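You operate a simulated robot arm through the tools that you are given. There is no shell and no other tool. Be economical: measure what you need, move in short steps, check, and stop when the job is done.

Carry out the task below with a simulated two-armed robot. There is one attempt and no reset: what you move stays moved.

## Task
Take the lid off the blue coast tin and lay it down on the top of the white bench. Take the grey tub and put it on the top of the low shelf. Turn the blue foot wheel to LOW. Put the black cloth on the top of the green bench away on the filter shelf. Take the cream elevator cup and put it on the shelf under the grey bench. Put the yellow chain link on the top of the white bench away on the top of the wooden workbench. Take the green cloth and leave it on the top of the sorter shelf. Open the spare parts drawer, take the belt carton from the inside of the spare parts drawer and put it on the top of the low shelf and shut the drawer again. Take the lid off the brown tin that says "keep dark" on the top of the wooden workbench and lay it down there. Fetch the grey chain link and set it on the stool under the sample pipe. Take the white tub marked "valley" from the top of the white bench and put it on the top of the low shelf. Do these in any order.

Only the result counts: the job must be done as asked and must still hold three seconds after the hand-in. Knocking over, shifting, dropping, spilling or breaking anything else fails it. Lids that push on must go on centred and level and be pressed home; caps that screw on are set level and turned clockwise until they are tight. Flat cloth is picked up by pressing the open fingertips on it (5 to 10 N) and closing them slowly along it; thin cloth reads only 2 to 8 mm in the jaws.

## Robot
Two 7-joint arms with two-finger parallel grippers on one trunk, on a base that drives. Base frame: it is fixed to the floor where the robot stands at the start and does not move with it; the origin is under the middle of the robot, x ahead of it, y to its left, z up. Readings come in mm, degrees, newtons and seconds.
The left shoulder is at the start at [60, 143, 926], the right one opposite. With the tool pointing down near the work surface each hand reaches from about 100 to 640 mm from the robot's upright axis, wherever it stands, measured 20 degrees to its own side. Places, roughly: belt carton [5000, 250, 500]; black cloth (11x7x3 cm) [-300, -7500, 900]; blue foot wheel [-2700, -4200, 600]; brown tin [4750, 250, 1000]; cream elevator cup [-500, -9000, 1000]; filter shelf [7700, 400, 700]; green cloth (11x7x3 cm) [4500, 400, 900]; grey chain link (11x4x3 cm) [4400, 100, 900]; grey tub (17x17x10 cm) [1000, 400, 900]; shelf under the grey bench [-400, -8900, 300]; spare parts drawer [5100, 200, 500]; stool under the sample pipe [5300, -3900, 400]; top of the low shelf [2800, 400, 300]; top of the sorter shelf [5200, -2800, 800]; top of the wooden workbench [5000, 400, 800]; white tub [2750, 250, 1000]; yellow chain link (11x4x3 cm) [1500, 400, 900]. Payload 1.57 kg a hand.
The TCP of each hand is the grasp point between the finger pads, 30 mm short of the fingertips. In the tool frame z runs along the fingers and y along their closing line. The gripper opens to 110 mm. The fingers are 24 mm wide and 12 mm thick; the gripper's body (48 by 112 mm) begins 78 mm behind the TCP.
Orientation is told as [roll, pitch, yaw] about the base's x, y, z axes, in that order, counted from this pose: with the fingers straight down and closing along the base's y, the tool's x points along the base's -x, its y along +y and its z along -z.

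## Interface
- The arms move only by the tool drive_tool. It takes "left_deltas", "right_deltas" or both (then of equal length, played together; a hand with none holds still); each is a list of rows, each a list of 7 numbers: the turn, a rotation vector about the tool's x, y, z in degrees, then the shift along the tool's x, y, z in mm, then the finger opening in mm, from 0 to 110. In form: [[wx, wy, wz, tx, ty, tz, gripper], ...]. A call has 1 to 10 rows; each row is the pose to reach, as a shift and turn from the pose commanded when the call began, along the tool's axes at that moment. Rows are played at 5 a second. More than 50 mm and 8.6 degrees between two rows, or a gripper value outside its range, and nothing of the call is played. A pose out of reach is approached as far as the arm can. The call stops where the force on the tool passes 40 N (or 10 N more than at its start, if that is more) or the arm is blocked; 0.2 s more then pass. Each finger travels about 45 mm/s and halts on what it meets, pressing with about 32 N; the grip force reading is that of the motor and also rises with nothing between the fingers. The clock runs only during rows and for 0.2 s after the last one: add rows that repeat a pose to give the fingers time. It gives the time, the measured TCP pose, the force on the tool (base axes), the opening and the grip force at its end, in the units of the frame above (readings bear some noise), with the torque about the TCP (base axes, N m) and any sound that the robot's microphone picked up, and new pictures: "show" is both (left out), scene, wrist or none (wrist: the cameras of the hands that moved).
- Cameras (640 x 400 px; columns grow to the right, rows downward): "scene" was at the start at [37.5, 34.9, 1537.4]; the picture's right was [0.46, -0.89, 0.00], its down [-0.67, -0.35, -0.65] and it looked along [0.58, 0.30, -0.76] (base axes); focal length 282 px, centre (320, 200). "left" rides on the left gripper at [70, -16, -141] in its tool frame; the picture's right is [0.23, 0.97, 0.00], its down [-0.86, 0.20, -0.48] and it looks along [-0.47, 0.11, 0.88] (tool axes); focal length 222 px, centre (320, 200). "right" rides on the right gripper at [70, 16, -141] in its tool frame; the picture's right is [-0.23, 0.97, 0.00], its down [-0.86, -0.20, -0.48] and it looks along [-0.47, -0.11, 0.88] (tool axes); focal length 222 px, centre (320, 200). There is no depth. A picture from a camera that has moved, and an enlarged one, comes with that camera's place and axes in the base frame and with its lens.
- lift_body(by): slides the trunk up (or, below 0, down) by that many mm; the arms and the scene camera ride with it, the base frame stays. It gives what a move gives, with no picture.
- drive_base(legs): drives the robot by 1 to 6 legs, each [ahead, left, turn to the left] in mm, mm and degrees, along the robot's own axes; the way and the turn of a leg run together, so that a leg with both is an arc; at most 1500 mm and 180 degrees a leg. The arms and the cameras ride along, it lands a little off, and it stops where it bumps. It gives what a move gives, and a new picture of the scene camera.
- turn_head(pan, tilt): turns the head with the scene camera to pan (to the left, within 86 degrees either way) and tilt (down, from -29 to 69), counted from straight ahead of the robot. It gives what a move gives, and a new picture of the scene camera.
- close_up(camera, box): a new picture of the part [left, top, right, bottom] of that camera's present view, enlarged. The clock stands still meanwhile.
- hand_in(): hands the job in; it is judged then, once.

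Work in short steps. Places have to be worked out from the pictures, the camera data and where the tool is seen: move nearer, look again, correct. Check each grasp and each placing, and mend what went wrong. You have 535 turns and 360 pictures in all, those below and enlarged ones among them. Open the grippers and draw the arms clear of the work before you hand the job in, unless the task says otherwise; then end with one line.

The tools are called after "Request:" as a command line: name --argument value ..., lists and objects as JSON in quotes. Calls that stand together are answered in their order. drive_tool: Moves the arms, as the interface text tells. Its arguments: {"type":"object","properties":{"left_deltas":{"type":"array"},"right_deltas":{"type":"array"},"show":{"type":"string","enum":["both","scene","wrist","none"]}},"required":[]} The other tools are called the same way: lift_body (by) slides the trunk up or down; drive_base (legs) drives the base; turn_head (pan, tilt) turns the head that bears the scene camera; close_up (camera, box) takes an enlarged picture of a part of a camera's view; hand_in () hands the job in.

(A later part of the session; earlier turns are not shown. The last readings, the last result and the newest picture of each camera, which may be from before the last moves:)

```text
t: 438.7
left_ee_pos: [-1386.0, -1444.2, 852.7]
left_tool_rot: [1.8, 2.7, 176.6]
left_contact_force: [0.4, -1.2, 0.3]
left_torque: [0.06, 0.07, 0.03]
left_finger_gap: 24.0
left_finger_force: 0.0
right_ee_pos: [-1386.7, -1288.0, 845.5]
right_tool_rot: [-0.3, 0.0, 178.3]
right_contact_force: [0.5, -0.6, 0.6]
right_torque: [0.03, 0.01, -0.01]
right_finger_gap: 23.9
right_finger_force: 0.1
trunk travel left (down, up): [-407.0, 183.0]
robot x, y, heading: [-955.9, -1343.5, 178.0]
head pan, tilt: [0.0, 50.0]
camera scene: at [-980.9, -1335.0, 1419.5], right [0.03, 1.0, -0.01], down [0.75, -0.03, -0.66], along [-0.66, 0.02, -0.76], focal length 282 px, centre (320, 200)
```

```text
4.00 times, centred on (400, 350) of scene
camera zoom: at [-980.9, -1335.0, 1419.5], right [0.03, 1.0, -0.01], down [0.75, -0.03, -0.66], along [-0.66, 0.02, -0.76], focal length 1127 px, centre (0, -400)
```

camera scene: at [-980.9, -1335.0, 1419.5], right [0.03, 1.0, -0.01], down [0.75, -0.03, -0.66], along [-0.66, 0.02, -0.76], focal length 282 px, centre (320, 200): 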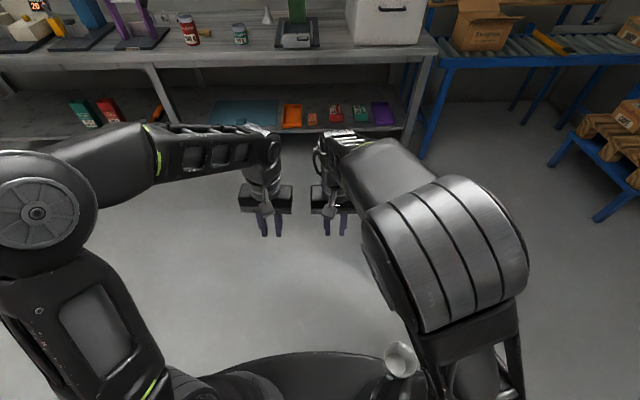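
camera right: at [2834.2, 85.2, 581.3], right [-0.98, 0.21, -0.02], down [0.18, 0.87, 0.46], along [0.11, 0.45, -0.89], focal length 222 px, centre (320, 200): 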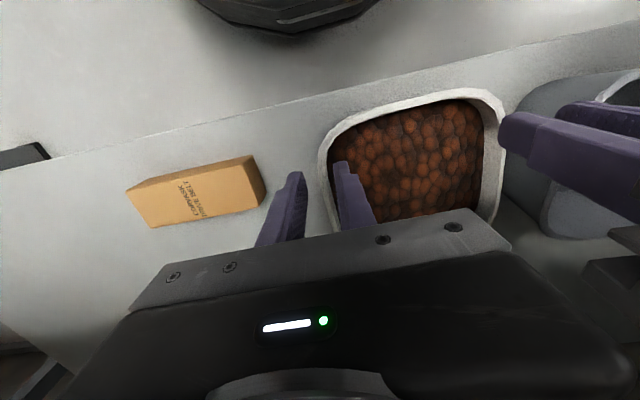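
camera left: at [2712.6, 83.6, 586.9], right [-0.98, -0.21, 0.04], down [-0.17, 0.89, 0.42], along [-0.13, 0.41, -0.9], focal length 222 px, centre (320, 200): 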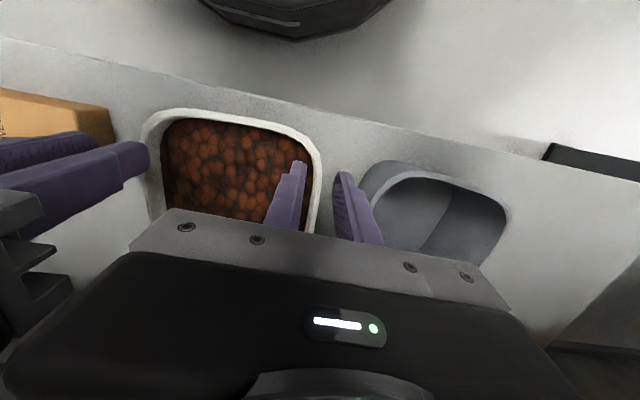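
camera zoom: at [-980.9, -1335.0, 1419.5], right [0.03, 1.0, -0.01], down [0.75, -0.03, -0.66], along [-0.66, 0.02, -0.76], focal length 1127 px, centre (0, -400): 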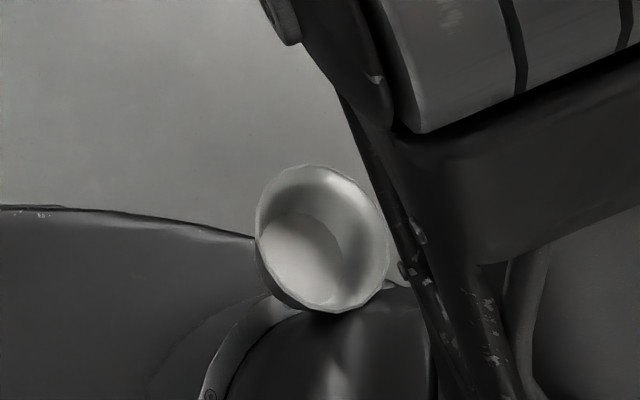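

I check with the wrist cameras what that is.

Request:
close_up --camera "right" --box '[120, 0, 520, 200]'

Request:
close_up --camera "left" --box '[120, 0, 520, 200]'

```text
1.60 times, centred on (320, 100) of right
camera zoom: at [-1316.5, -1308.1, 988.0], right [-0.26, -0.97, 0.0], down [-0.85, 0.22, 0.48], along [-0.46, 0.13, -0.88], focal length 355 px, centre (320, 360)
```

zoom: 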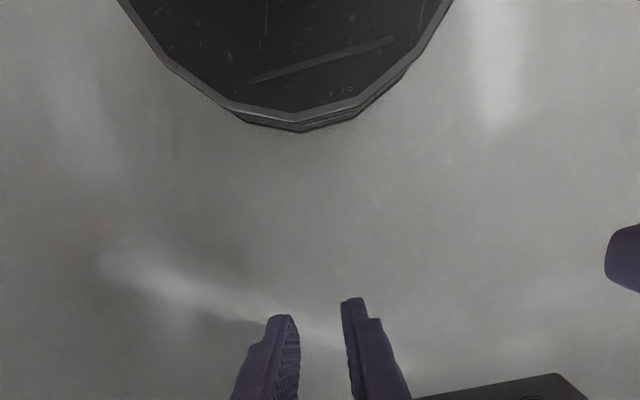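

```text
1.60 times, centred on (320, 100) of left
camera zoom: at [-1321.1, -1427.8, 996.2], right [0.17, -0.98, 0.04], down [-0.89, -0.13, 0.44], along [-0.43, -0.11, -0.89], focal length 355 px, centre (320, 360)
```

zoom: 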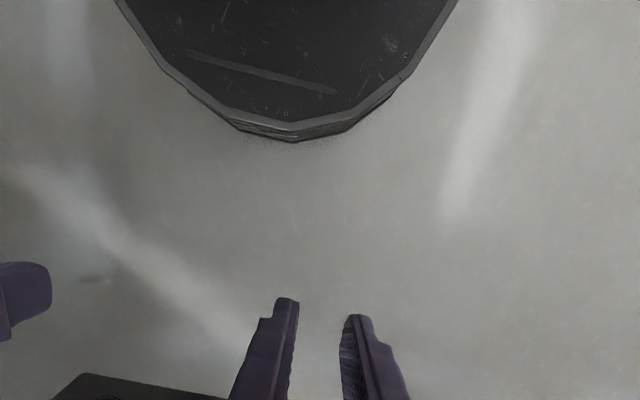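

It must sit near my right shoulder. I look from another head angle.

Request:
turn_head --pan -25 --tilt 69

```text
t: 439.6
left_ee_pos: [-1386.0, -1443.9, 852.1]
left_tool_rot: [2.0, 2.7, 176.5]
left_contact_force: [1.4, 0.2, 0.5]
left_torque: [0.05, 0.09, 0.0]
left_finger_gap: 24.0
left_finger_force: 0.0
right_ee_pos: [-1385.5, -1287.0, 844.5]
right_tool_rot: [-0.4, 0.0, 178.3]
right_contact_force: [0.8, 0.3, 1.0]
right_torque: [0.03, 0.04, 0.02]
right_finger_gap: 23.9
right_finger_force: 0.0
trunk travel left (down, up): [-407.0, 183.0]
robot x, y, heading: [-956.4, -1344.5, 178.0]
head pan, tilt: [-25.0, 68.8]
camera scene: at [-954.2, -1312.6, 1396.9], right [0.45, 0.89, -0.01], down [0.82, -0.42, -0.37], along [-0.34, 0.16, -0.93], focal length 282 px, centre (320, 200)
```

scene: 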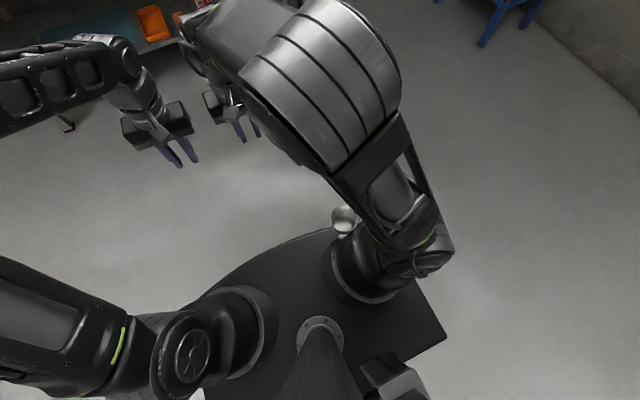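

I take one enlarged look at the small cup to identify it.

Request:
close_up --camera "scene" --box '[310, 190, 390, 240]'

```text
8.00 times, centred on (350, 215) of scene
camera zoom: at [-954.2, -1312.6, 1396.9], right [0.45, 0.89, -0.01], down [0.82, -0.42, -0.37], along [-0.34, 0.16, -0.93], focal length 2253 px, centre (80, 80)
```

zoom: 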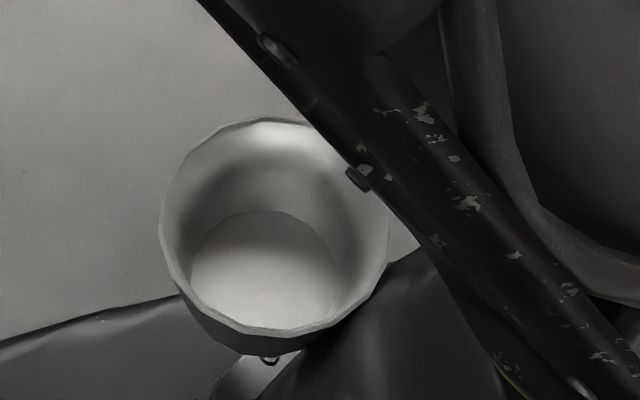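

I test whether it moves with me: back 150 mm with the same head pose.

Request:
drive_base --legs '[[-150, 0, 0]]'

```text
t: 440.2
left_ee_pos: [-1386.4, -1442.7, 848.3]
left_tool_rot: [1.7, 3.1, 176.1]
left_contact_force: [-0.5, 0.3, 0.8]
left_torque: [0.0, -0.01, 0.0]
left_finger_gap: 24.1
left_finger_force: 0.0
right_ee_pos: [-1387.3, -1285.8, 843.6]
right_tool_rot: [-0.4, 0.5, 178.0]
right_contact_force: [-0.3, -0.1, -0.2]
right_torque: [-0.02, 0.01, -0.02]
right_finger_gap: 24.2
right_finger_force: 0.1
trunk travel left (down, up): [-407.0, 183.0]
robot x, y, heading: [-950.2, -1340.1, 177.6]
head pan, tilt: [-25.0, 68.8]
stopped in leg 1: the robot was blocked; the commanded pose is now the measured one
camera scene: at [-958.4, -1314.9, 1397.1], right [0.46, 0.89, -0.01], down [0.83, -0.43, -0.37], along [-0.33, 0.16, -0.93], focal length 282 px, centre (320, 200)
```

scene: 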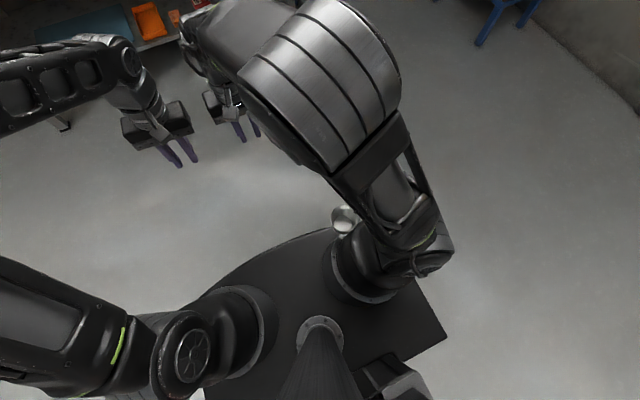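

Blocked both ways. I try sliding sideways to the left a little.

Request:
drive_base --legs '[[0, 100, 0]]'

```text
t: 441.4
left_ee_pos: [-1397.9, -1553.8, 844.0]
left_tool_rot: [1.3, 3.5, 176.7]
left_contact_force: [-0.1, -0.8, 0.0]
left_torque: [0.07, -0.01, -0.01]
left_finger_gap: 23.8
left_finger_force: 0.1
right_ee_pos: [-1399.8, -1397.2, 839.5]
right_tool_rot: [-0.8, 1.1, 178.4]
right_contact_force: [0.0, -0.4, 0.1]
right_torque: [0.08, -0.01, 0.0]
right_finger_gap: 23.9
right_finger_force: 0.1
trunk travel left (down, up): [-407.0, 183.0]
robot x, y, heading: [-955.2, -1444.4, 178.3]
head pan, tilt: [-25.0, 68.8]
camera scene: at [-976.2, -1426.1, 1396.8], right [0.45, 0.89, 0.0], down [0.83, -0.42, -0.36], along [-0.32, 0.17, -0.93], focal length 282 px, centre (320, 200)
```

scene: 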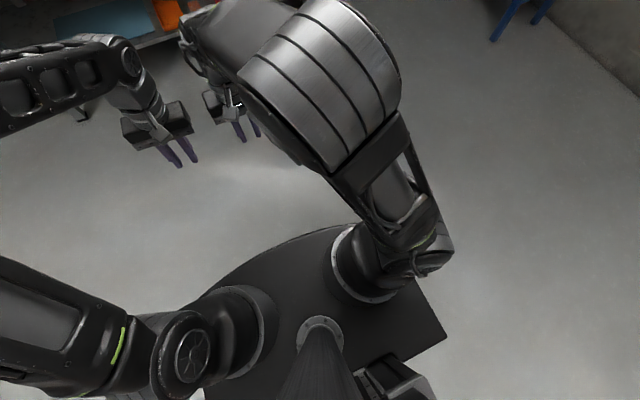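

The object stayed where it was; I am free. I move further left to clear it, then continue west and south to the pedestal.

Request:
drive_base --legs '[[0, 380, 1.7], [1000, 0, 0], [0, 0, 90], [1150, 0, 0], [900, 0, 0], [0, 0, -90]]'

```text
t: 466.0
left_ee_pos: [-2453.9, -4036.2, 845.2]
left_tool_rot: [1.5, 3.5, 177.7]
left_contact_force: [-0.1, -1.0, -0.2]
left_torque: [0.01, 0.0, -0.03]
left_finger_gap: 23.8
left_finger_force: 0.1
right_ee_pos: [-2457.7, -3880.5, 840.1]
right_tool_rot: [-0.7, 1.0, 179.4]
right_contact_force: [0.0, -0.2, -0.6]
right_torque: [0.02, 0.0, 0.0]
right_finger_gap: 24.1
right_finger_force: 0.0
trunk travel left (down, up): [-407.0, 183.0]
robot x, y, heading: [-2010.7, -3921.6, 179.2]
head pan, tilt: [-25.0, 68.8]
camera scene: at [-2033.2, -3900.4, 1396.7], right [0.44, 0.9, 0.0], down [0.84, -0.41, -0.36], along [-0.33, 0.16, -0.93], focal length 282 px, centre (320, 200)
```

scene: 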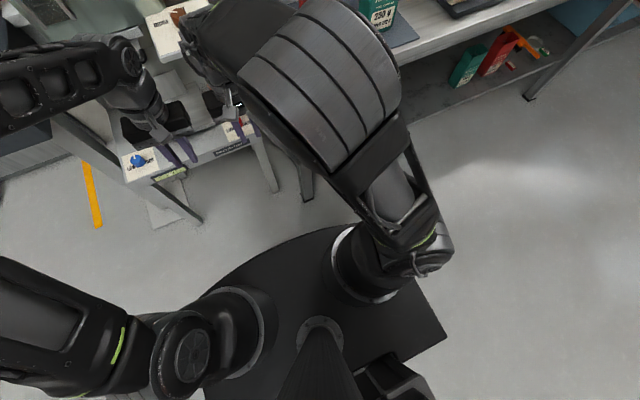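

I see a blue knob at a low table near my hands. I turn the head to it.

Request:
turn_head --pan 12 --tilt 48

Request:
close_up --camera "left" --box '[100, 0, 600, 240]'

```text
t: 467.0
left_ee_pos: [-2454.4, -4035.4, 844.2]
left_tool_rot: [1.5, 3.5, 177.7]
left_contact_force: [-0.2, -0.5, 0.6]
left_torque: [-0.01, 0.0, -0.03]
left_finger_gap: 24.2
left_finger_force: 0.0
right_ee_pos: [-2456.9, -3880.5, 838.9]
right_tool_rot: [-0.7, 1.0, 179.4]
right_contact_force: [0.1, -0.8, 0.3]
right_torque: [-0.02, 0.03, 0.01]
right_finger_gap: 24.1
right_finger_force: 0.1
trunk travel left (down, up): [-407.0, 183.0]
robot x, y, heading: [-2012.3, -3924.4, 179.2]
head pan, tilt: [12.0, 48.0]
camera scene: at [-2060.2, -3940.0, 1421.3], right [-0.19, 0.98, 0.0], down [0.73, 0.14, -0.67], along [-0.66, -0.13, -0.74], focal length 282 px, centre (320, 200)
```

scene: 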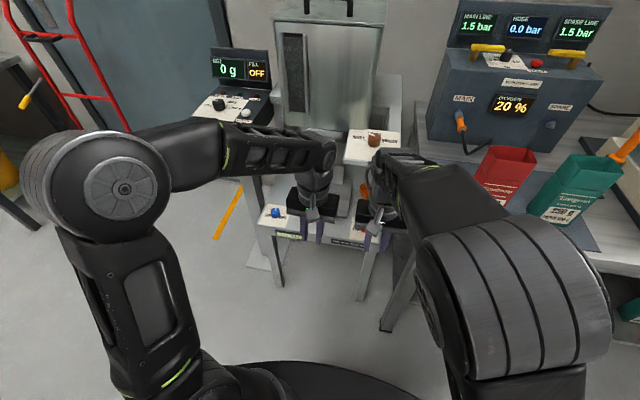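

```text
1.28 times, centred on (350, 120) of left
camera zoom: at [-2391.6, -4019.8, 989.4], right [0.18, -0.98, 0.04], down [-0.89, -0.15, 0.43], along [-0.42, -0.11, -0.9], focal length 284 px, centre (282, 302)
```

zoom: 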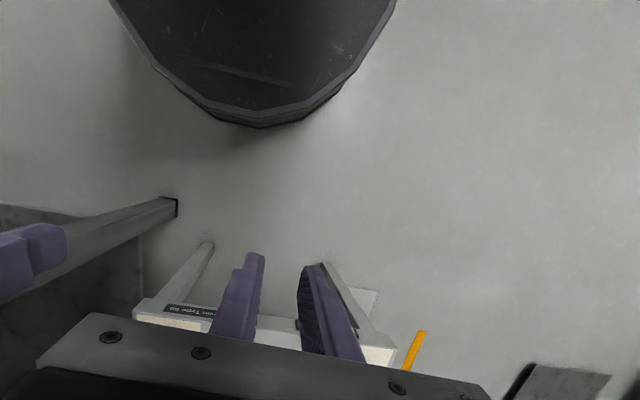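

The blue wheel is at about [−2680, −4230, 620]. I zoom in on it.

Request:
close_up --camera "scene" --box '[245, 185, 345, 250]'

```text
6.15 times, centred on (295, 218) of scene
camera zoom: at [-2060.2, -3940.0, 1421.3], right [-0.19, 0.98, 0.0], down [0.73, 0.14, -0.67], along [-0.66, -0.13, -0.74], focal length 1733 px, centre (474, 92)
```

zoom: 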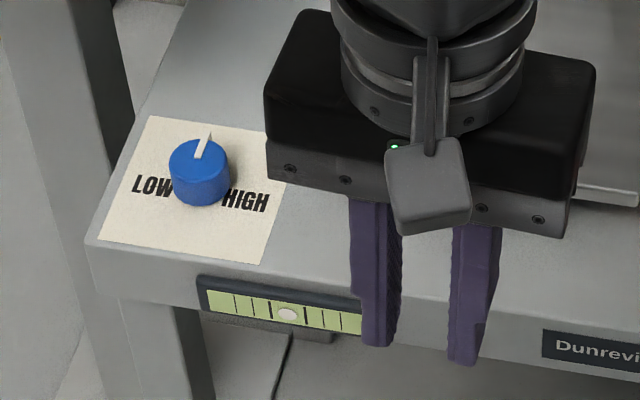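

The pointer now stands midway; LOW is a quarter turn counter-clockwise. I bring the left hand, level, above the wheel.

Request:
drive_tool --left_deltas '[[0.2, -0.5, 0, -30, 29, 5, 40], [0.4, -1, 0, -60, 57, 12, 60], [0.6, -1.5, 0, -90, 86, 18, 60], [0.9, -2, 0, -120, 115, 25, 60], [1.1, -2.5, 0, -150, 143, 31, 60], [1.3, -3, 0, -180, 172, 37, 60], [1.5, -3.5, 0, -210, 200, 44, 60]]' --show "wrist"

```text
t: 468.6
left_ee_pos: [-2667.1, -4226.0, 791.4]
left_tool_rot: [-0.2, 0.0, 177.6]
left_contact_force: [0.3, -0.2, -0.5]
left_torque: [0.01, 0.02, 0.04]
left_finger_gap: 59.7
left_finger_force: 0.0
right_ee_pos: [-2457.1, -3880.9, 839.2]
right_tool_rot: [-0.6, 1.0, 179.4]
right_contact_force: [0.5, 0.3, 0.3]
right_torque: [-0.01, -0.01, 0.02]
right_finger_gap: 24.0
right_finger_force: 0.1
trunk travel left (down, up): [-407.0, 183.0]
robot x, y, heading: [-2009.0, -3923.4, 179.3]
head pan, tilt: [12.0, 48.0]
camera left: at [-2595.9, -4213.9, 933.1], right [0.19, -0.98, 0.0], down [-0.86, -0.16, 0.48], along [-0.47, -0.09, -0.88], focal length 222 px, centre (320, 200)
```

left: 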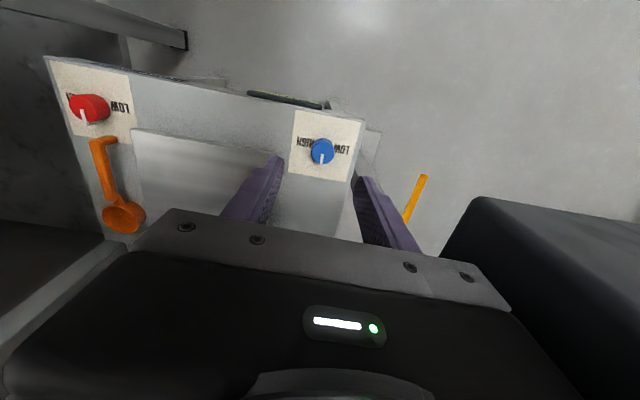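

Knob triangulates to [−2690, −4235], top z≈607. I go down over it.

Request:
drive_tool --left_deltas '[[0, 0, 0, -22.6, 10, 40, 60], [0, 0, 0, -22.6, 10, 85, 60], [0, 0, 0, -22.6, 10, 130, 60], [0, 0, 0, -22.6, 10, 155, 60], [0, 0, 0, -22.6, 10, 168, 60]]' --show "wrist"

```text
t: 469.8
left_ee_pos: [-2690.3, -4238.2, 623.7]
left_tool_rot: [0.0, 0.0, 177.6]
left_contact_force: [-0.6, 0.0, -0.1]
left_torque: [0.02, 0.0, 0.02]
left_finger_gap: 60.2
left_finger_force: 0.0
right_ee_pos: [-2456.1, -3879.5, 839.4]
right_tool_rot: [-0.7, 1.0, 179.4]
right_contact_force: [1.1, 0.5, -0.4]
right_torque: [-0.02, 0.03, -0.01]
right_finger_gap: 24.1
right_finger_force: 0.0
trunk travel left (down, up): [-407.0, 183.0]
robot x, y, heading: [-2007.2, -3919.9, 179.1]
head pan, tilt: [12.0, 48.0]
camera left: at [-2620.0, -4225.0, 765.9], right [0.19, -0.98, 0.0], down [-0.86, -0.16, 0.48], along [-0.47, -0.09, -0.88], focal length 222 px, centre (320, 200)
```

left: 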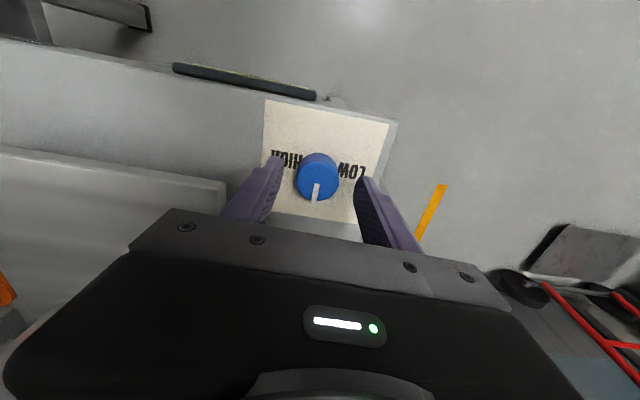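

The knob is between the fingers. I pre-turn the hand by +45° before gripping so the quarter turn stays within wrist range.

Request:
drive_tool --left_deltas '[[0, 0, 8, 0, 0, 0, 60], [0, 0, 16, 0, 0, 0, 60], [0, 0, 24, 0, 0, 0, 60], [0, 0, 32, 0, 0, 0, 60], [0, 0, 40, 0, 0, 1, 60], [0, 0, 45, 0, 0, 2, 60], [0, 0, 45, 0, 0, 2, 40], [0, 0, 45, 0, 0, 2, 25], [0, 0, 45, 0, 0, 2, 20]]' --show "none"

```text
t: 471.8
left_ee_pos: [-2691.3, -4237.0, 623.7]
left_tool_rot: [-0.1, 0.0, 132.6]
left_contact_force: [4.4, 2.9, 0.7]
left_torque: [0.16, -0.22, -0.03]
left_finger_gap: 34.8
left_finger_force: 25.1
right_ee_pos: [-2456.5, -3879.1, 838.4]
right_tool_rot: [-0.7, 1.0, 179.3]
right_contact_force: [0.5, -0.9, 0.1]
right_torque: [0.0, 0.04, 0.01]
right_finger_gap: 23.9
right_finger_force: 0.1
trunk travel left (down, up): [-407.0, 183.0]
robot x, y, heading: [-2012.9, -3924.7, 179.2]
head pan, tilt: [12.0, 48.0]
```

Gripped at 35 mm. I turn 90° counter-clockwise (seen from above) slowly.

Request:
drive_tool --left_deltas '[[0, 0, -8.5, 0, 0, 0, 15], [0, 0, -17, 0, 0, 0, 15], [0, 0, -25.5, 0, 0, 0, 15], [0, 0, -34, 0, 0, 0, 15], [0, 0, -42.5, 0, 0, 0, 15], [0, 0, -51, 0, 0, 0, 15], [0, 0, -59.5, 0, 0, 0, 15], [0, 0, -68, 0, 0, 0, 15], [0, 0, -76.5, 0, 0, 0, 15], [0, 0, -85, 0, 0, 0, 15]]' --show "wrist"

```text
t: 474.0
left_ee_pos: [-2691.0, -4233.9, 622.1]
left_tool_rot: [-0.1, 0.3, -142.5]
left_contact_force: [14.1, 22.5, -3.5]
left_torque: [0.89, -0.22, -0.01]
left_finger_gap: 34.2
left_finger_force: 41.4
right_ee_pos: [-2456.6, -3879.0, 838.9]
right_tool_rot: [-0.5, 1.0, 179.5]
right_contact_force: [0.0, -0.3, 0.2]
right_torque: [0.01, -0.03, 0.01]
right_finger_gap: 23.9
right_finger_force: 0.0
trunk travel left (down, up): [-407.0, 183.0]
robot x, y, heading: [-2011.9, -3925.6, 178.8]
head pan, tilt: [12.0, 48.0]
camera left: at [-2645.9, -4180.2, 764.4], right [0.77, -0.63, 0.0], down [-0.56, -0.68, 0.47], along [-0.3, -0.37, -0.88], focal length 222 px, centre (320, 200)
```

left: 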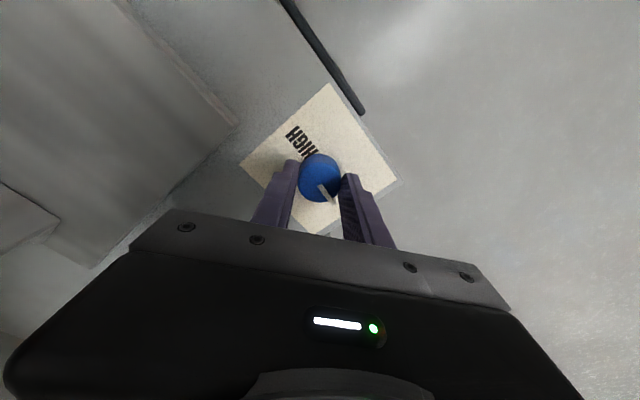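

The pointer now points to −y, i.e. LOW. I release and rise, then verify.

Request:
drive_tool --left_deltas '[[0, 0, 0, 0, 0, 0, 40], [0, 0, 0, 0, 0, 0, 60], [0, 0, 0, 0, 0, 0, 65], [0, 0, 0, 0, 0, -40, 65], [0, 0, 0, 0, 0, -85, 65], [0, 0, 0, 0, 0, -130, 65], [0, 0, 0, 40, 0, -150, 65], [0, 0, 0, 80, 0, -170, 65]]' --show "none"

Request:
close_up --camera "scene" --box '[245, 185, 345, 250]'

```text
t: 475.3
left_ee_pos: [-2688.6, -4236.9, 713.7]
left_tool_rot: [0.1, 0.8, -142.7]
left_contact_force: [-3.9, -2.1, -7.7]
left_torque: [0.6, -0.28, -0.25]
left_finger_gap: 65.0
left_finger_force: 0.0
right_ee_pos: [-2457.0, -3880.5, 839.2]
right_tool_rot: [-0.6, 1.0, 179.2]
right_contact_force: [0.2, 0.0, 0.7]
right_torque: [0.01, 0.04, -0.05]
right_finger_gap: 24.1
right_finger_force: 0.0
trunk travel left (down, up): [-407.0, 183.0]
robot x, y, heading: [-2011.2, -3922.5, 179.2]
head pan, tilt: [12.0, 48.0]
stopped in row 6 (left hand): the force on the tool passed its limit (the readings are from after the stop); the commanded pose is now the measured one
```

```text
6.15 times, centred on (295, 218) of scene
camera zoom: at [-2060.2, -3940.1, 1421.2], right [-0.19, 0.98, 0.0], down [0.73, 0.14, -0.67], along [-0.66, -0.13, -0.74], focal length 1733 px, centre (474, 92)
```

zoom: 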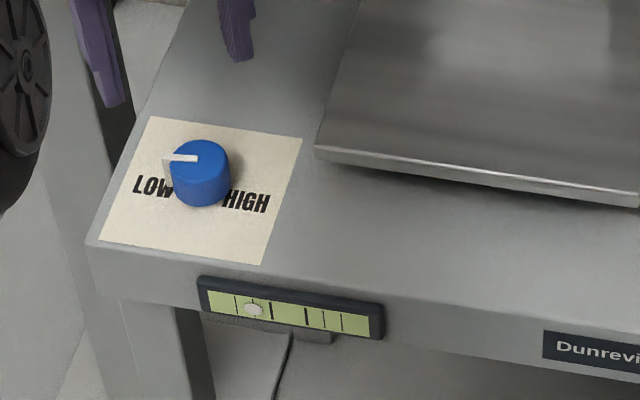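

The wheel points to LOW. Something above stopped my hand's rise; I move it down a bit and back towards me, then up.

Request:
drive_tool --left_deltas '[[0, 0, 0, 0, 0, 8, 65], [0, 0, 0, 32, 24, 8, 65], [0, 0, 0, 64, 48, 8, 65], [0, 0, 0, 96, 73, 0, 65], [0, 0, 0, 128, 97, -10, 65], [0, 0, 0, 150, 114, -40, 65], [0, 0, 0, 165, 125, -80, 65]]' --show "scene"

```text
t: 476.9
left_ee_pos: [-2481.8, -4234.0, 797.7]
left_tool_rot: [0.0, 0.6, -142.6]
left_contact_force: [0.3, -1.1, 0.7]
left_torque: [0.01, 0.03, 0.02]
left_finger_gap: 64.9
left_finger_force: 0.0
right_ee_pos: [-2456.6, -3879.1, 839.5]
right_tool_rot: [-0.7, 1.0, 179.4]
right_contact_force: [0.1, 1.1, 0.0]
right_torque: [0.0, 0.02, -0.01]
right_finger_gap: 23.8
right_finger_force: 0.0
trunk travel left (down, up): [-407.0, 183.0]
robot x, y, heading: [-2011.8, -3925.7, 179.2]
head pan, tilt: [12.0, 48.0]
camera scene: at [-2059.5, -3939.9, 1421.4], right [-0.19, 0.98, 0.0], down [0.73, 0.14, -0.67], along [-0.66, -0.13, -0.74], focal length 282 px, centre (320, 200)
```

scene: 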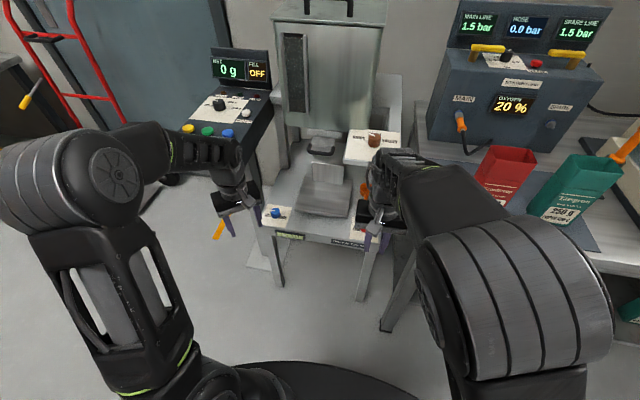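

I turn left to face −y and look south.

Request:
drive_base --legs '[[150, 0, 0], [-250, 0, 0], [0, 0, 90]]'

Request:
turn_head --pan 15 --tilt 10

```text
t: 478.2
left_ee_pos: [-2612.0, -4228.5, 797.1]
left_tool_rot: [0.2, 0.6, -142.6]
left_contact_force: [0.8, 0.9, -0.6]
left_torque: [0.02, 0.0, 0.03]
left_finger_gap: 65.0
left_finger_force: 0.0
right_ee_pos: [-2579.7, -3876.3, 839.7]
right_tool_rot: [-0.6, 2.2, 179.3]
right_contact_force: [0.1, 0.1, 0.0]
right_torque: [0.02, 0.0, 0.02]
right_finger_gap: 23.9
right_finger_force: 0.1
trunk travel left (down, up): [-407.0, 183.0]
robot x, y, heading: [-2141.3, -3920.5, 178.9]
head pan, tilt: [12.0, 48.0]
stopped in leg 1: the force on the tool passed its limit (the readings are from after the stop); the commanded pose is now the measured one
camera scene: at [-2188.4, -3937.9, 1421.3], right [-0.19, 0.98, 0.0], down [0.73, 0.14, -0.67], along [-0.66, -0.13, -0.74], focal length 282 px, centre (320, 200)
```

scene: 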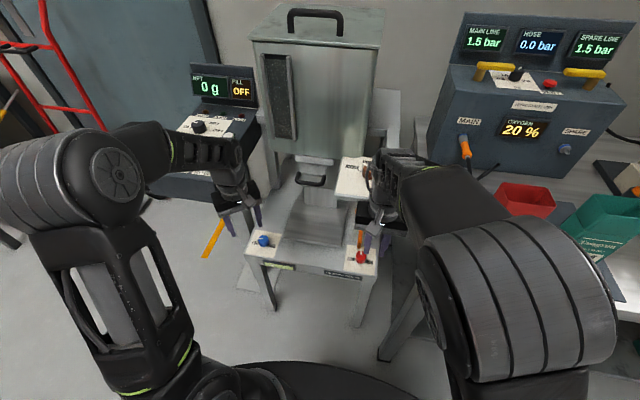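

```text
t: 479.3
left_ee_pos: [-2611.8, -4229.8, 796.0]
left_tool_rot: [0.1, 0.7, -142.8]
left_contact_force: [0.9, -0.1, 0.5]
left_torque: [-0.01, -0.02, -0.04]
left_finger_gap: 65.2
left_finger_force: 0.1
right_ee_pos: [-2578.4, -3876.7, 839.2]
right_tool_rot: [-0.6, 2.0, 179.4]
right_contact_force: [0.5, -0.3, 0.7]
right_torque: [0.02, 0.03, 0.04]
right_finger_gap: 23.9
right_finger_force: 0.1
trunk travel left (down, up): [-407.0, 183.0]
robot x, y, heading: [-2137.8, -3921.3, 178.9]
head pan, tilt: [15.0, 10.0]
camera scene: at [-2201.2, -3945.2, 1480.4], right [-0.24, 0.97, 0.0], down [0.17, 0.04, -0.98], along [-0.96, -0.24, -0.17], focal length 282 px, centre (320, 200)
```

scene: 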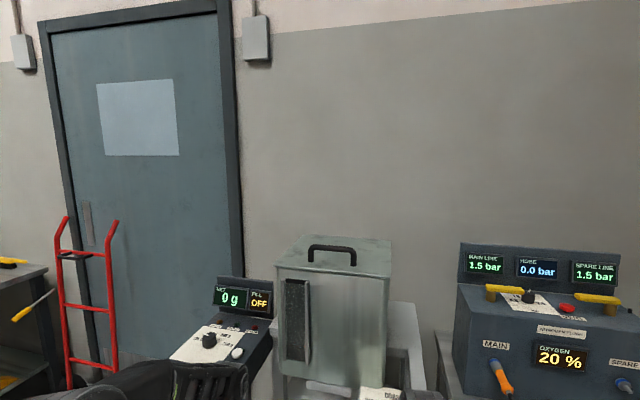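

I mistakenly drove forward; the right hand touched something lightly. I back off straight and check the stand.

Request:
turn_head --pan 0 --tilt 42

Request:
drive_base --legs '[[-330, 0, 0]]'

```text
t: 480.2
left_ee_pos: [-2612.5, -4230.3, 796.3]
left_tool_rot: [0.0, 0.5, -142.8]
left_contact_force: [-0.2, 0.1, 0.4]
left_torque: [0.01, 0.02, 0.0]
left_finger_gap: 64.7
left_finger_force: 0.0
right_ee_pos: [-2578.3, -3877.5, 839.7]
right_tool_rot: [-0.7, 2.0, 179.3]
right_contact_force: [0.2, -0.4, -0.5]
right_torque: [0.02, 0.04, 0.0]
right_finger_gap: 24.2
right_finger_force: 0.1
trunk travel left (down, up): [-407.0, 183.0]
robot x, y, heading: [-2139.0, -3924.4, 178.8]
head pan, tilt: [0.0, 42.0]
camera scene: at [-2194.6, -3921.3, 1430.0], right [0.02, 1.0, 0.0], down [0.67, -0.01, -0.74], along [-0.74, 0.01, -0.67], focal length 282 px, centre (320, 200)
```

scene: 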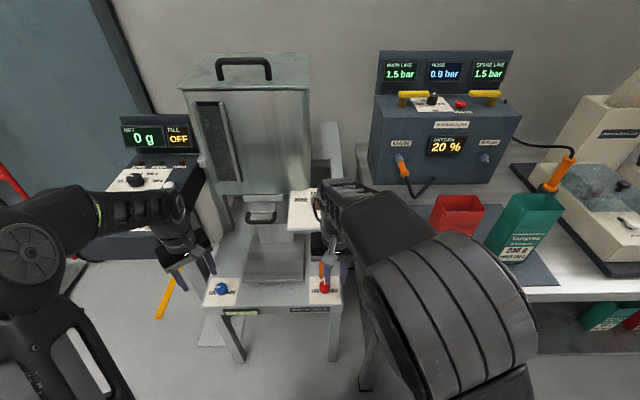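

```text
t: 482.5
left_ee_pos: [-2276.5, -4235.5, 796.8]
left_tool_rot: [0.1, 0.5, -142.9]
left_contact_force: [-0.2, 0.1, -0.1]
left_torque: [-0.01, -0.02, -0.01]
left_finger_gap: 64.9
left_finger_force: 0.0
right_ee_pos: [-2241.6, -3882.5, 839.6]
right_tool_rot: [-0.7, 2.1, 179.2]
right_contact_force: [0.0, 0.7, -0.7]
right_torque: [0.0, 0.03, -0.02]
right_finger_gap: 24.0
right_finger_force: 0.1
trunk travel left (down, up): [-407.0, 183.0]
robot x, y, heading: [-1802.1, -3931.7, 178.8]
head pan, tilt: [0.0, 42.0]
camera scene: at [-1856.3, -3928.0, 1429.9], right [0.02, 1.0, 0.0], down [0.67, -0.01, -0.74], along [-0.74, 0.02, -0.67], focal length 282 px, centre (320, 200)
```

scene: 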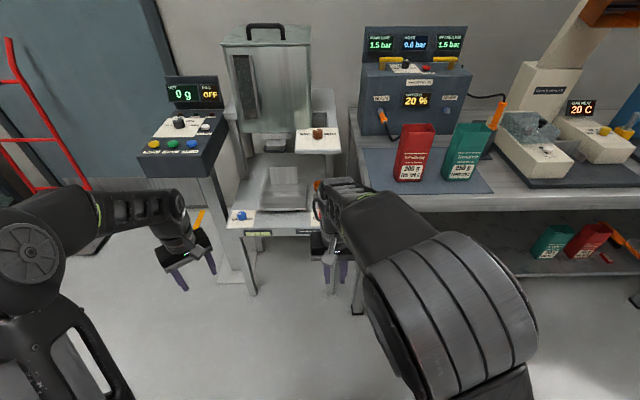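

All looks in place. I turn to face −y and look south.

Request:
drive_base --legs '[[80, 0, 0], [0, 0, 91]]'

Request:
turn_head --pan 12 --tilt 12

```text
t: 487.4
left_ee_pos: [-1558.4, -4385.8, 796.9]
left_tool_rot: [0.1, 0.6, -50.5]
left_contact_force: [0.5, 0.4, 0.4]
left_torque: [0.0, -0.02, 0.01]
left_finger_gap: 64.9
left_finger_force: 0.1
right_ee_pos: [-1912.3, -4368.0, 839.1]
right_tool_rot: [-0.7, 2.1, -88.3]
right_contact_force: [0.2, -1.3, -0.7]
right_torque: [-0.01, -0.02, 0.04]
right_finger_gap: 23.9
right_finger_force: 0.1
trunk travel left (down, up): [-407.0, 183.0]
robot x, y, heading: [-1882.8, -3928.9, -88.6]
head pan, tilt: [0.0, 42.0]
camera scene: at [-1885.4, -3981.0, 1429.9], right [-1.0, -0.02, 0.0], down [-0.01, 0.67, -0.74], along [0.02, -0.74, -0.67], focal length 282 px, centre (320, 200)
```

scene: 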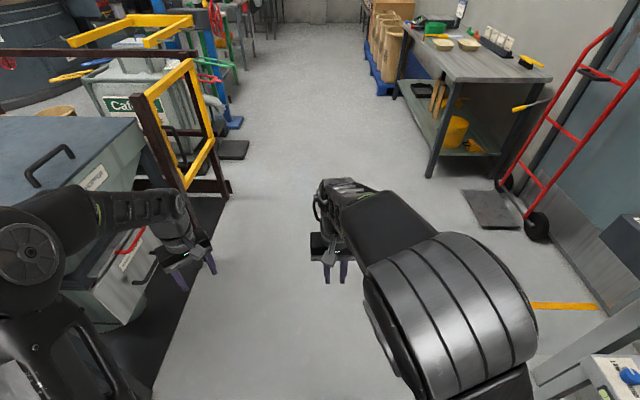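

```text
t: 488.4
left_ee_pos: [-1558.5, -4385.3, 797.7]
left_tool_rot: [0.1, 0.7, -50.4]
left_contact_force: [0.3, -1.2, 0.2]
left_torque: [-0.02, -0.03, 0.03]
left_finger_gap: 65.1
left_finger_force: 0.0
right_ee_pos: [-1913.2, -4366.7, 838.6]
right_tool_rot: [-0.6, 2.0, -88.2]
right_contact_force: [0.3, -0.3, -0.2]
right_torque: [-0.02, 0.01, -0.01]
right_finger_gap: 24.0
right_finger_force: 0.1
trunk travel left (down, up): [-407.0, 183.0]
robot x, y, heading: [-1887.6, -3931.6, -88.9]
head pan, tilt: [12.0, 12.0]
camera scene: at [-1865.9, -3988.2, 1477.2], right [-0.97, -0.23, 0.0], down [-0.05, 0.2, -0.98], along [0.22, -0.95, -0.21], focal length 282 px, centre (320, 200)
```

scene: 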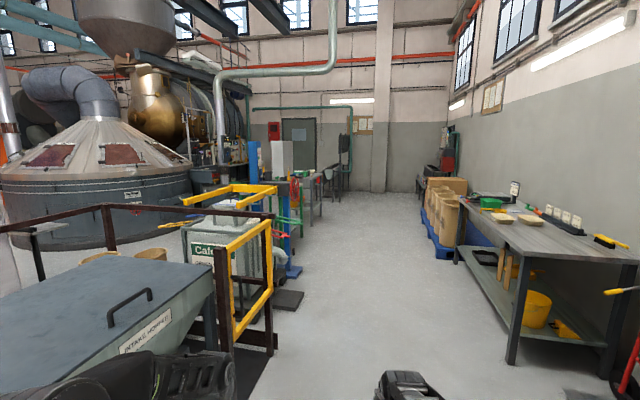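

The corridor ahead is clear (x≈−2585…−1100). I drive down it to y≈−6850 and look left to the green bench.

Request:
drive_base --legs '[[0, 0, -1.1], [1450, 0, 0], [1450, 0, 0]]'

Request:
turn_head --pan 40 --tilt 22

```text
t: 502.7
left_ee_pos: [-1506.0, -7274.9, 796.7]
left_tool_rot: [0.1, 0.6, -49.8]
left_contact_force: [0.1, 0.2, -0.1]
left_torque: [-0.01, -0.01, 0.0]
left_finger_gap: 65.3
left_finger_force: 0.1
right_ee_pos: [-1860.7, -7260.1, 839.1]
right_tool_rot: [-0.7, 2.2, -87.5]
right_contact_force: [0.2, -0.8, -0.4]
right_torque: [-0.01, 0.0, 0.0]
right_finger_gap: 24.0
right_finger_force: 0.0
trunk travel left (down, up): [-407.0, 183.0]
robot x, y, heading: [-1839.4, -6818.5, -88.1]
head pan, tilt: [12.0, 12.0]
camera scene: at [-1817.9, -6880.7, 1477.3], right [-0.97, -0.24, 0.0], down [-0.05, 0.2, -0.98], along [0.23, -0.95, -0.21], focal length 282 px, centre (320, 200)
```

scene: 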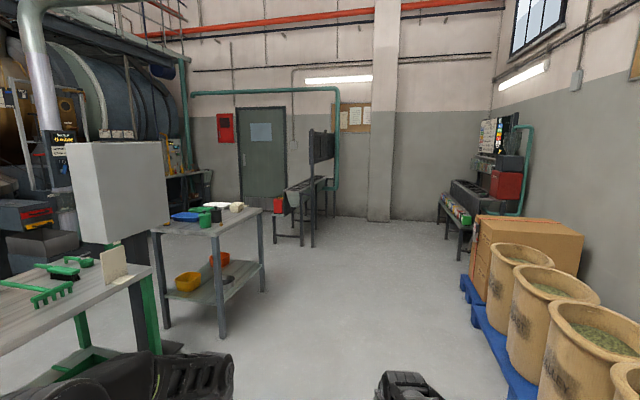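

```text
t: 503.6
left_ee_pos: [-1505.6, -7273.8, 798.1]
left_tool_rot: [0.1, 0.5, -49.8]
left_contact_force: [0.1, -0.5, 0.3]
left_torque: [0.0, -0.02, -0.01]
left_finger_gap: 65.0
left_finger_force: 0.0
right_ee_pos: [-1860.5, -7260.1, 838.7]
right_tool_rot: [-0.7, 2.2, -87.7]
right_contact_force: [1.0, 1.0, 0.1]
right_torque: [-0.02, -0.02, -0.03]
right_finger_gap: 24.0
right_finger_force: 0.0
trunk travel left (down, up): [-407.0, 183.0]
robot x, y, heading: [-1837.7, -6818.3, -88.2]
head pan, tilt: [40.0, 22.0]
camera scene: at [-1778.4, -6859.2, 1461.0], right [-0.75, -0.67, 0.0], down [-0.25, 0.28, -0.93], along [0.62, -0.69, -0.37], focal length 282 px, centre (320, 200)
```

scene: 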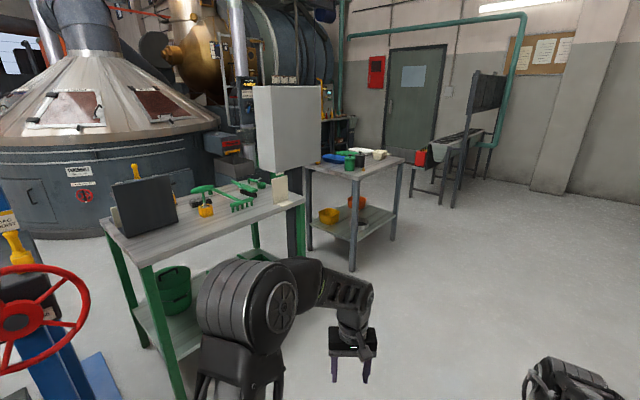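

I zoom on both benches.

Request:
close_up --camera "scene" --box '[100, 140, 420, 300]'

```text
2.00 times, centred on (260, 220) of scene
camera zoom: at [-1778.4, -6859.2, 1461.0], right [-0.75, -0.67, 0.0], down [-0.25, 0.28, -0.93], along [0.62, -0.69, -0.37], focal length 563 px, centre (440, 160)
```

zoom: 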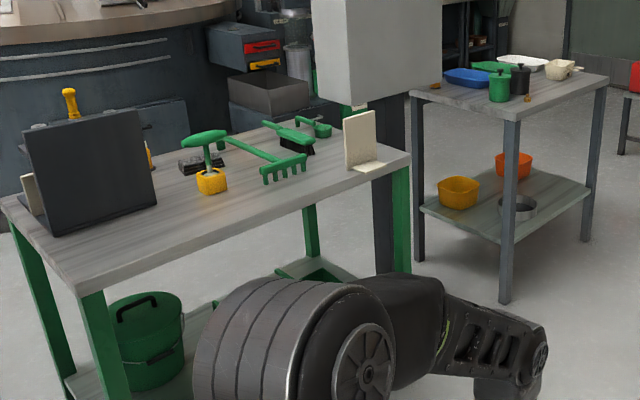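

Cream cup at ≈[−577, −8969] on the grey bench (x −730…−230). I raise the trunk and drive to face it.

Request:
lift_body --by 180

Request:
drive_base --legs '[[0, 0, -1.8], [1050, 0, 0], [1000, 0, 0], [0, 0, 90], [400, 0, 0]]'

Request:
turn_head --pan 5 --tilt 42

```text
t: 505.6
left_ee_pos: [-1505.7, -7274.7, 977.0]
left_tool_rot: [0.1, 0.5, -49.7]
left_contact_force: [-0.1, -0.1, -0.7]
left_torque: [0.01, 0.0, -0.01]
left_finger_gap: 65.0
left_finger_force: 0.1
right_ee_pos: [-1860.4, -7260.7, 1019.6]
right_tool_rot: [-0.7, 2.2, -87.6]
right_contact_force: [0.0, -0.2, 0.4]
right_torque: [-0.03, 0.0, 0.01]
right_finger_gap: 23.9
right_finger_force: 0.0
trunk travel left (down, up): [-587.0, 3.0]
robot x, y, heading: [-1838.8, -6817.4, -88.0]
head pan, tilt: [40.0, 22.0]
```

```text
t: 522.4
left_ee_pos: [-968.7, -8535.6, 976.9]
left_tool_rot: [0.1, 0.7, 40.6]
left_contact_force: [0.2, 0.7, 0.5]
left_torque: [-0.02, 0.02, 0.01]
left_finger_gap: 65.2
left_finger_force: 0.2
right_ee_pos: [-980.9, -8890.1, 1017.7]
right_tool_rot: [-0.8, 2.2, 2.9]
right_contact_force: [-0.2, -0.1, 0.2]
right_torque: [-0.01, 0.03, 0.03]
right_finger_gap: 24.1
right_finger_force: 0.1
trunk travel left (down, up): [-587.0, 3.0]
robot x, y, heading: [-1423.3, -8873.1, 2.2]
head pan, tilt: [40.0, 22.0]
camera scene: at [-1384.6, -8810.6, 1641.0], right [0.67, -0.74, 0.0], down [-0.28, -0.25, -0.93], along [0.69, 0.62, -0.38], focal length 282 px, centre (320, 200)
```

scene: 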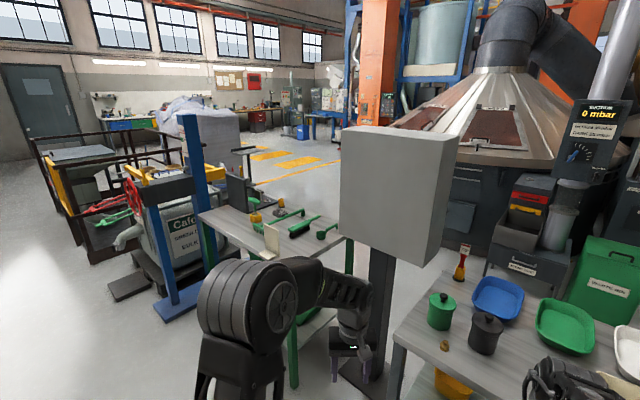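

```text
t: 523.4
left_ee_pos: [-969.5, -8534.6, 976.1]
left_tool_rot: [0.2, 0.6, 40.5]
left_contact_force: [0.3, -0.3, -0.4]
left_torque: [-0.02, 0.01, -0.05]
left_finger_gap: 65.0
left_finger_force: 0.1
right_ee_pos: [-981.8, -8889.7, 1019.6]
right_tool_rot: [-0.7, 2.1, 2.8]
right_contact_force: [0.3, 1.1, -0.1]
right_torque: [0.02, 0.01, 0.01]
right_finger_gap: 24.1
right_finger_force: 0.0
trunk travel left (down, up): [-587.0, 3.0]
robot x, y, heading: [-1429.3, -8869.3, 2.1]
head pan, tilt: [5.0, 42.0]
camera scene: at [-1371.5, -8862.4, 1609.9], right [0.13, -0.99, 0.0], down [-0.66, -0.09, -0.74], along [0.74, 0.09, -0.67], focal length 282 px, centre (320, 200)
```

scene: 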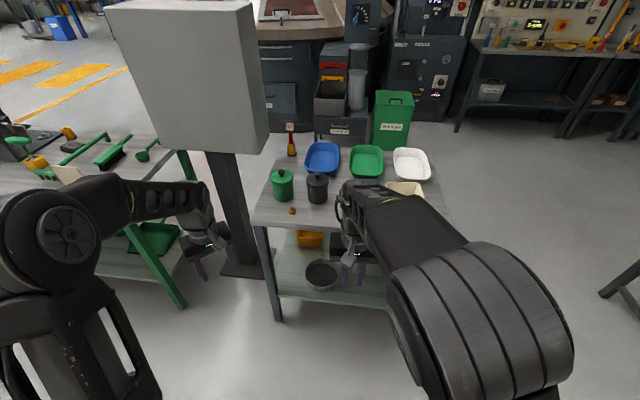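

I tuck the left arm (a post with a box is near it) and drive to the bench front.

Request:
drive_tool --left_deltas '[[0, 0, 0, 43, 8, 0, 65], [0, 0, 0, 86, 16, 0, 65], [0, 0, 0, 129, 25, 0, 65], [0, 0, 0, 169, 33, 0, 65]]' --show "none"

Request:
drive_base --legs '[[320, -110, -2]]'

```text
t: 524.4
left_ee_pos: [-1120.4, -8620.9, 979.2]
left_tool_rot: [0.1, 0.6, 40.6]
left_contact_force: [0.3, -0.4, -0.4]
left_torque: [-0.03, 0.0, -0.01]
left_finger_gap: 64.8
left_finger_force: 0.2
right_ee_pos: [-983.4, -8890.2, 1019.2]
right_tool_rot: [-0.7, 2.2, 2.9]
right_contact_force: [0.7, 0.3, 0.0]
right_torque: [-0.01, 0.02, -0.01]
right_finger_gap: 24.3
right_finger_force: 0.0
trunk travel left (down, up): [-587.0, 3.0]
robot x, y, heading: [-1425.1, -8870.3, 2.1]
head pan, tilt: [5.0, 42.0]
```

```text
t: 526.6
left_ee_pos: [-783.6, -8735.8, 980.0]
left_tool_rot: [0.3, 0.7, 38.2]
left_contact_force: [0.5, 0.7, -0.4]
left_torque: [0.04, -0.01, -0.02]
left_finger_gap: 64.9
left_finger_force: 0.1
right_ee_pos: [-658.7, -9009.5, 1017.3]
right_tool_rot: [-0.7, 2.1, 0.6]
right_contact_force: [-0.3, 0.5, 1.1]
right_torque: [-0.04, 0.05, -0.01]
right_finger_gap: 23.8
right_finger_force: 0.2
trunk travel left (down, up): [-587.0, 3.0]
robot x, y, heading: [-1099.5, -8971.6, -0.0]
head pan, tilt: [5.0, 42.0]
camera scene: at [-1045.5, -8967.4, 1609.8], right [0.09, -1.0, 0.0], down [-0.67, -0.06, -0.74], along [0.74, 0.06, -0.67], focal length 282 px, centre (320, 200)
```

scene: 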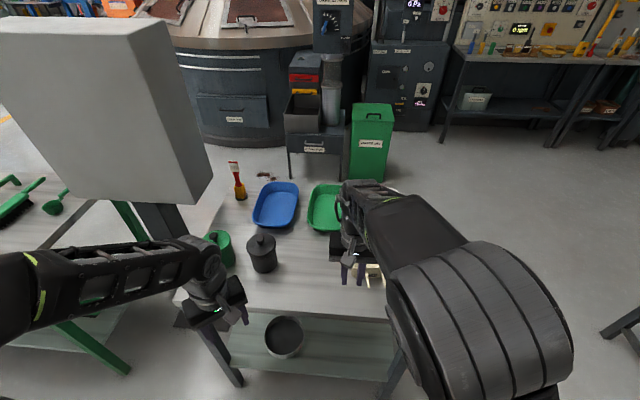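

The cup seems right beside my right hand. I use the right wrist camera.

Request:
close_up --camera "right" --box '[0, 0, 640, 400]'

```text
1.00 times, centred on (320, 200) of right
camera zoom: at [-721.6, -8994.3, 1163.2], right [0.22, 0.98, -0.02], down [0.87, -0.19, 0.45], along [0.43, -0.12, -0.89], focal length 222 px, centre (320, 200)
```

zoom: 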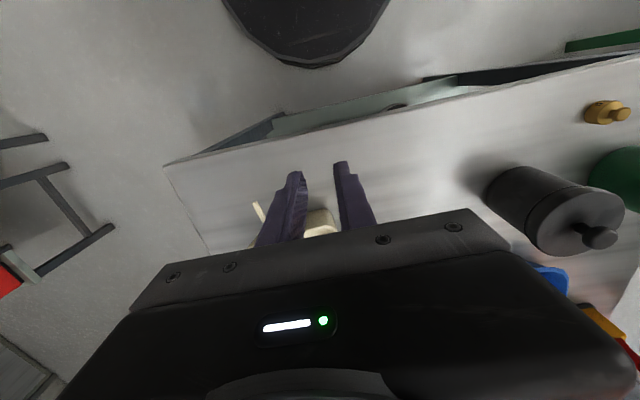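

I move the hand further over the cup and look again.

Request:
drive_tool --right_deltas '[[0, 0, 0, -20, -5, -30, 60], [0, 0, 0, -60, -15, -35, 80], [0, 0, 0, -100, -25, -35, 100], [0, 0, 0, -125, -30, -35, 105]]' --show "wrist"

```text
t: 527.6
left_ee_pos: [-784.6, -8735.3, 979.4]
left_tool_rot: [0.1, 0.7, 38.3]
left_contact_force: [0.0, 0.2, 0.1]
left_torque: [0.01, -0.04, 0.01]
left_finger_gap: 64.9
left_finger_force: 0.0
right_ee_pos: [-540.9, -9013.9, 1053.6]
right_tool_rot: [-0.9, 2.2, 0.1]
right_contact_force: [-0.1, -0.1, -0.3]
right_torque: [-0.02, -0.06, 0.05]
right_finger_gap: 104.8
right_finger_force: 0.1
right hand out of reach, approached as far as the arm can: row 2, 3, 4
trunk travel left (down, up): [-587.0, 3.0]
robot x, y, heading: [-1099.7, -8974.3, -0.2]
head pan, tilt: [5.0, 42.0]
camera right: at [-604.1, -8998.6, 1197.4], right [0.23, 0.97, -0.02], down [0.87, -0.19, 0.45], along [0.43, -0.12, -0.89], focal length 222 px, centre (320, 200)
```

right: 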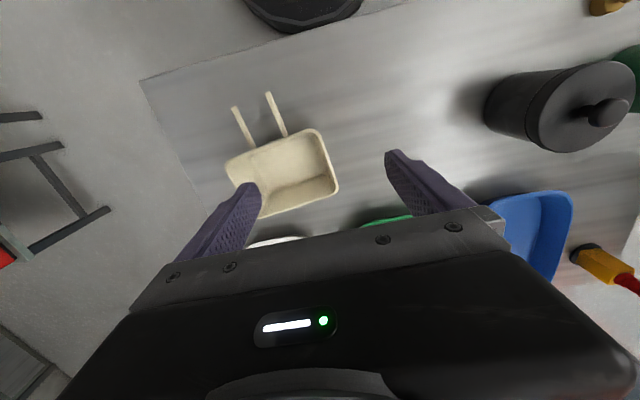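

It is an elevator bucket (~92×125 mm) with two prongs towards me, centre ≈[−517, −9079]. I'll pinch its near wall between the prongs; I turn the hand to close along x.

Request:
drive_tool --right_deltas '[[0, 0, 8.5, 2, -8, 5, 80], [0, 0, 17, 4, -16, 10, 60], [0, 0, 25.5, 6, -24, 15, 50], [0, 0, 34, 8, -32, 20, 40], [0, 0, 42.5, 10, -40, 25, 40], [0, 0, 51, 12, -48, 30, 40], [0, 0, 59.5, 12, -56, 35, 40], [0, 0, 68, 12, -62, 40, 40], [0, 0, 76.5, 12, -62, 45, 40], [0, 0, 85, 12, -62, 45, 40]]' --show "wrist"

```text
t: 529.8
left_ee_pos: [-782.8, -8735.5, 979.1]
left_tool_rot: [0.1, 0.6, 38.3]
left_contact_force: [0.0, -0.2, -0.1]
left_torque: [0.0, 0.01, 0.01]
left_finger_gap: 65.0
left_finger_force: 0.0
right_ee_pos: [-556.2, -9079.8, 1007.4]
right_tool_rot: [-2.1, -0.6, -84.7]
right_contact_force: [0.3, -0.7, 0.3]
right_torque: [-0.02, 0.0, 0.03]
right_finger_gap: 40.1
right_finger_force: 0.0
trunk travel left (down, up): [-587.0, 3.0]
robot x, y, heading: [-1095.3, -8972.0, -0.2]
head pan, tilt: [5.0, 42.0]
camera right: at [-539.0, -9007.8, 1148.4], right [0.99, -0.14, -0.04], down [-0.1, -0.86, 0.49], along [-0.1, -0.48, -0.87], focal length 222 px, centre (320, 200)
```

right: 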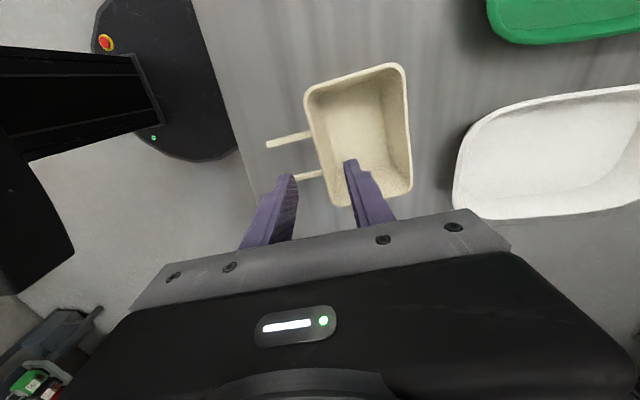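

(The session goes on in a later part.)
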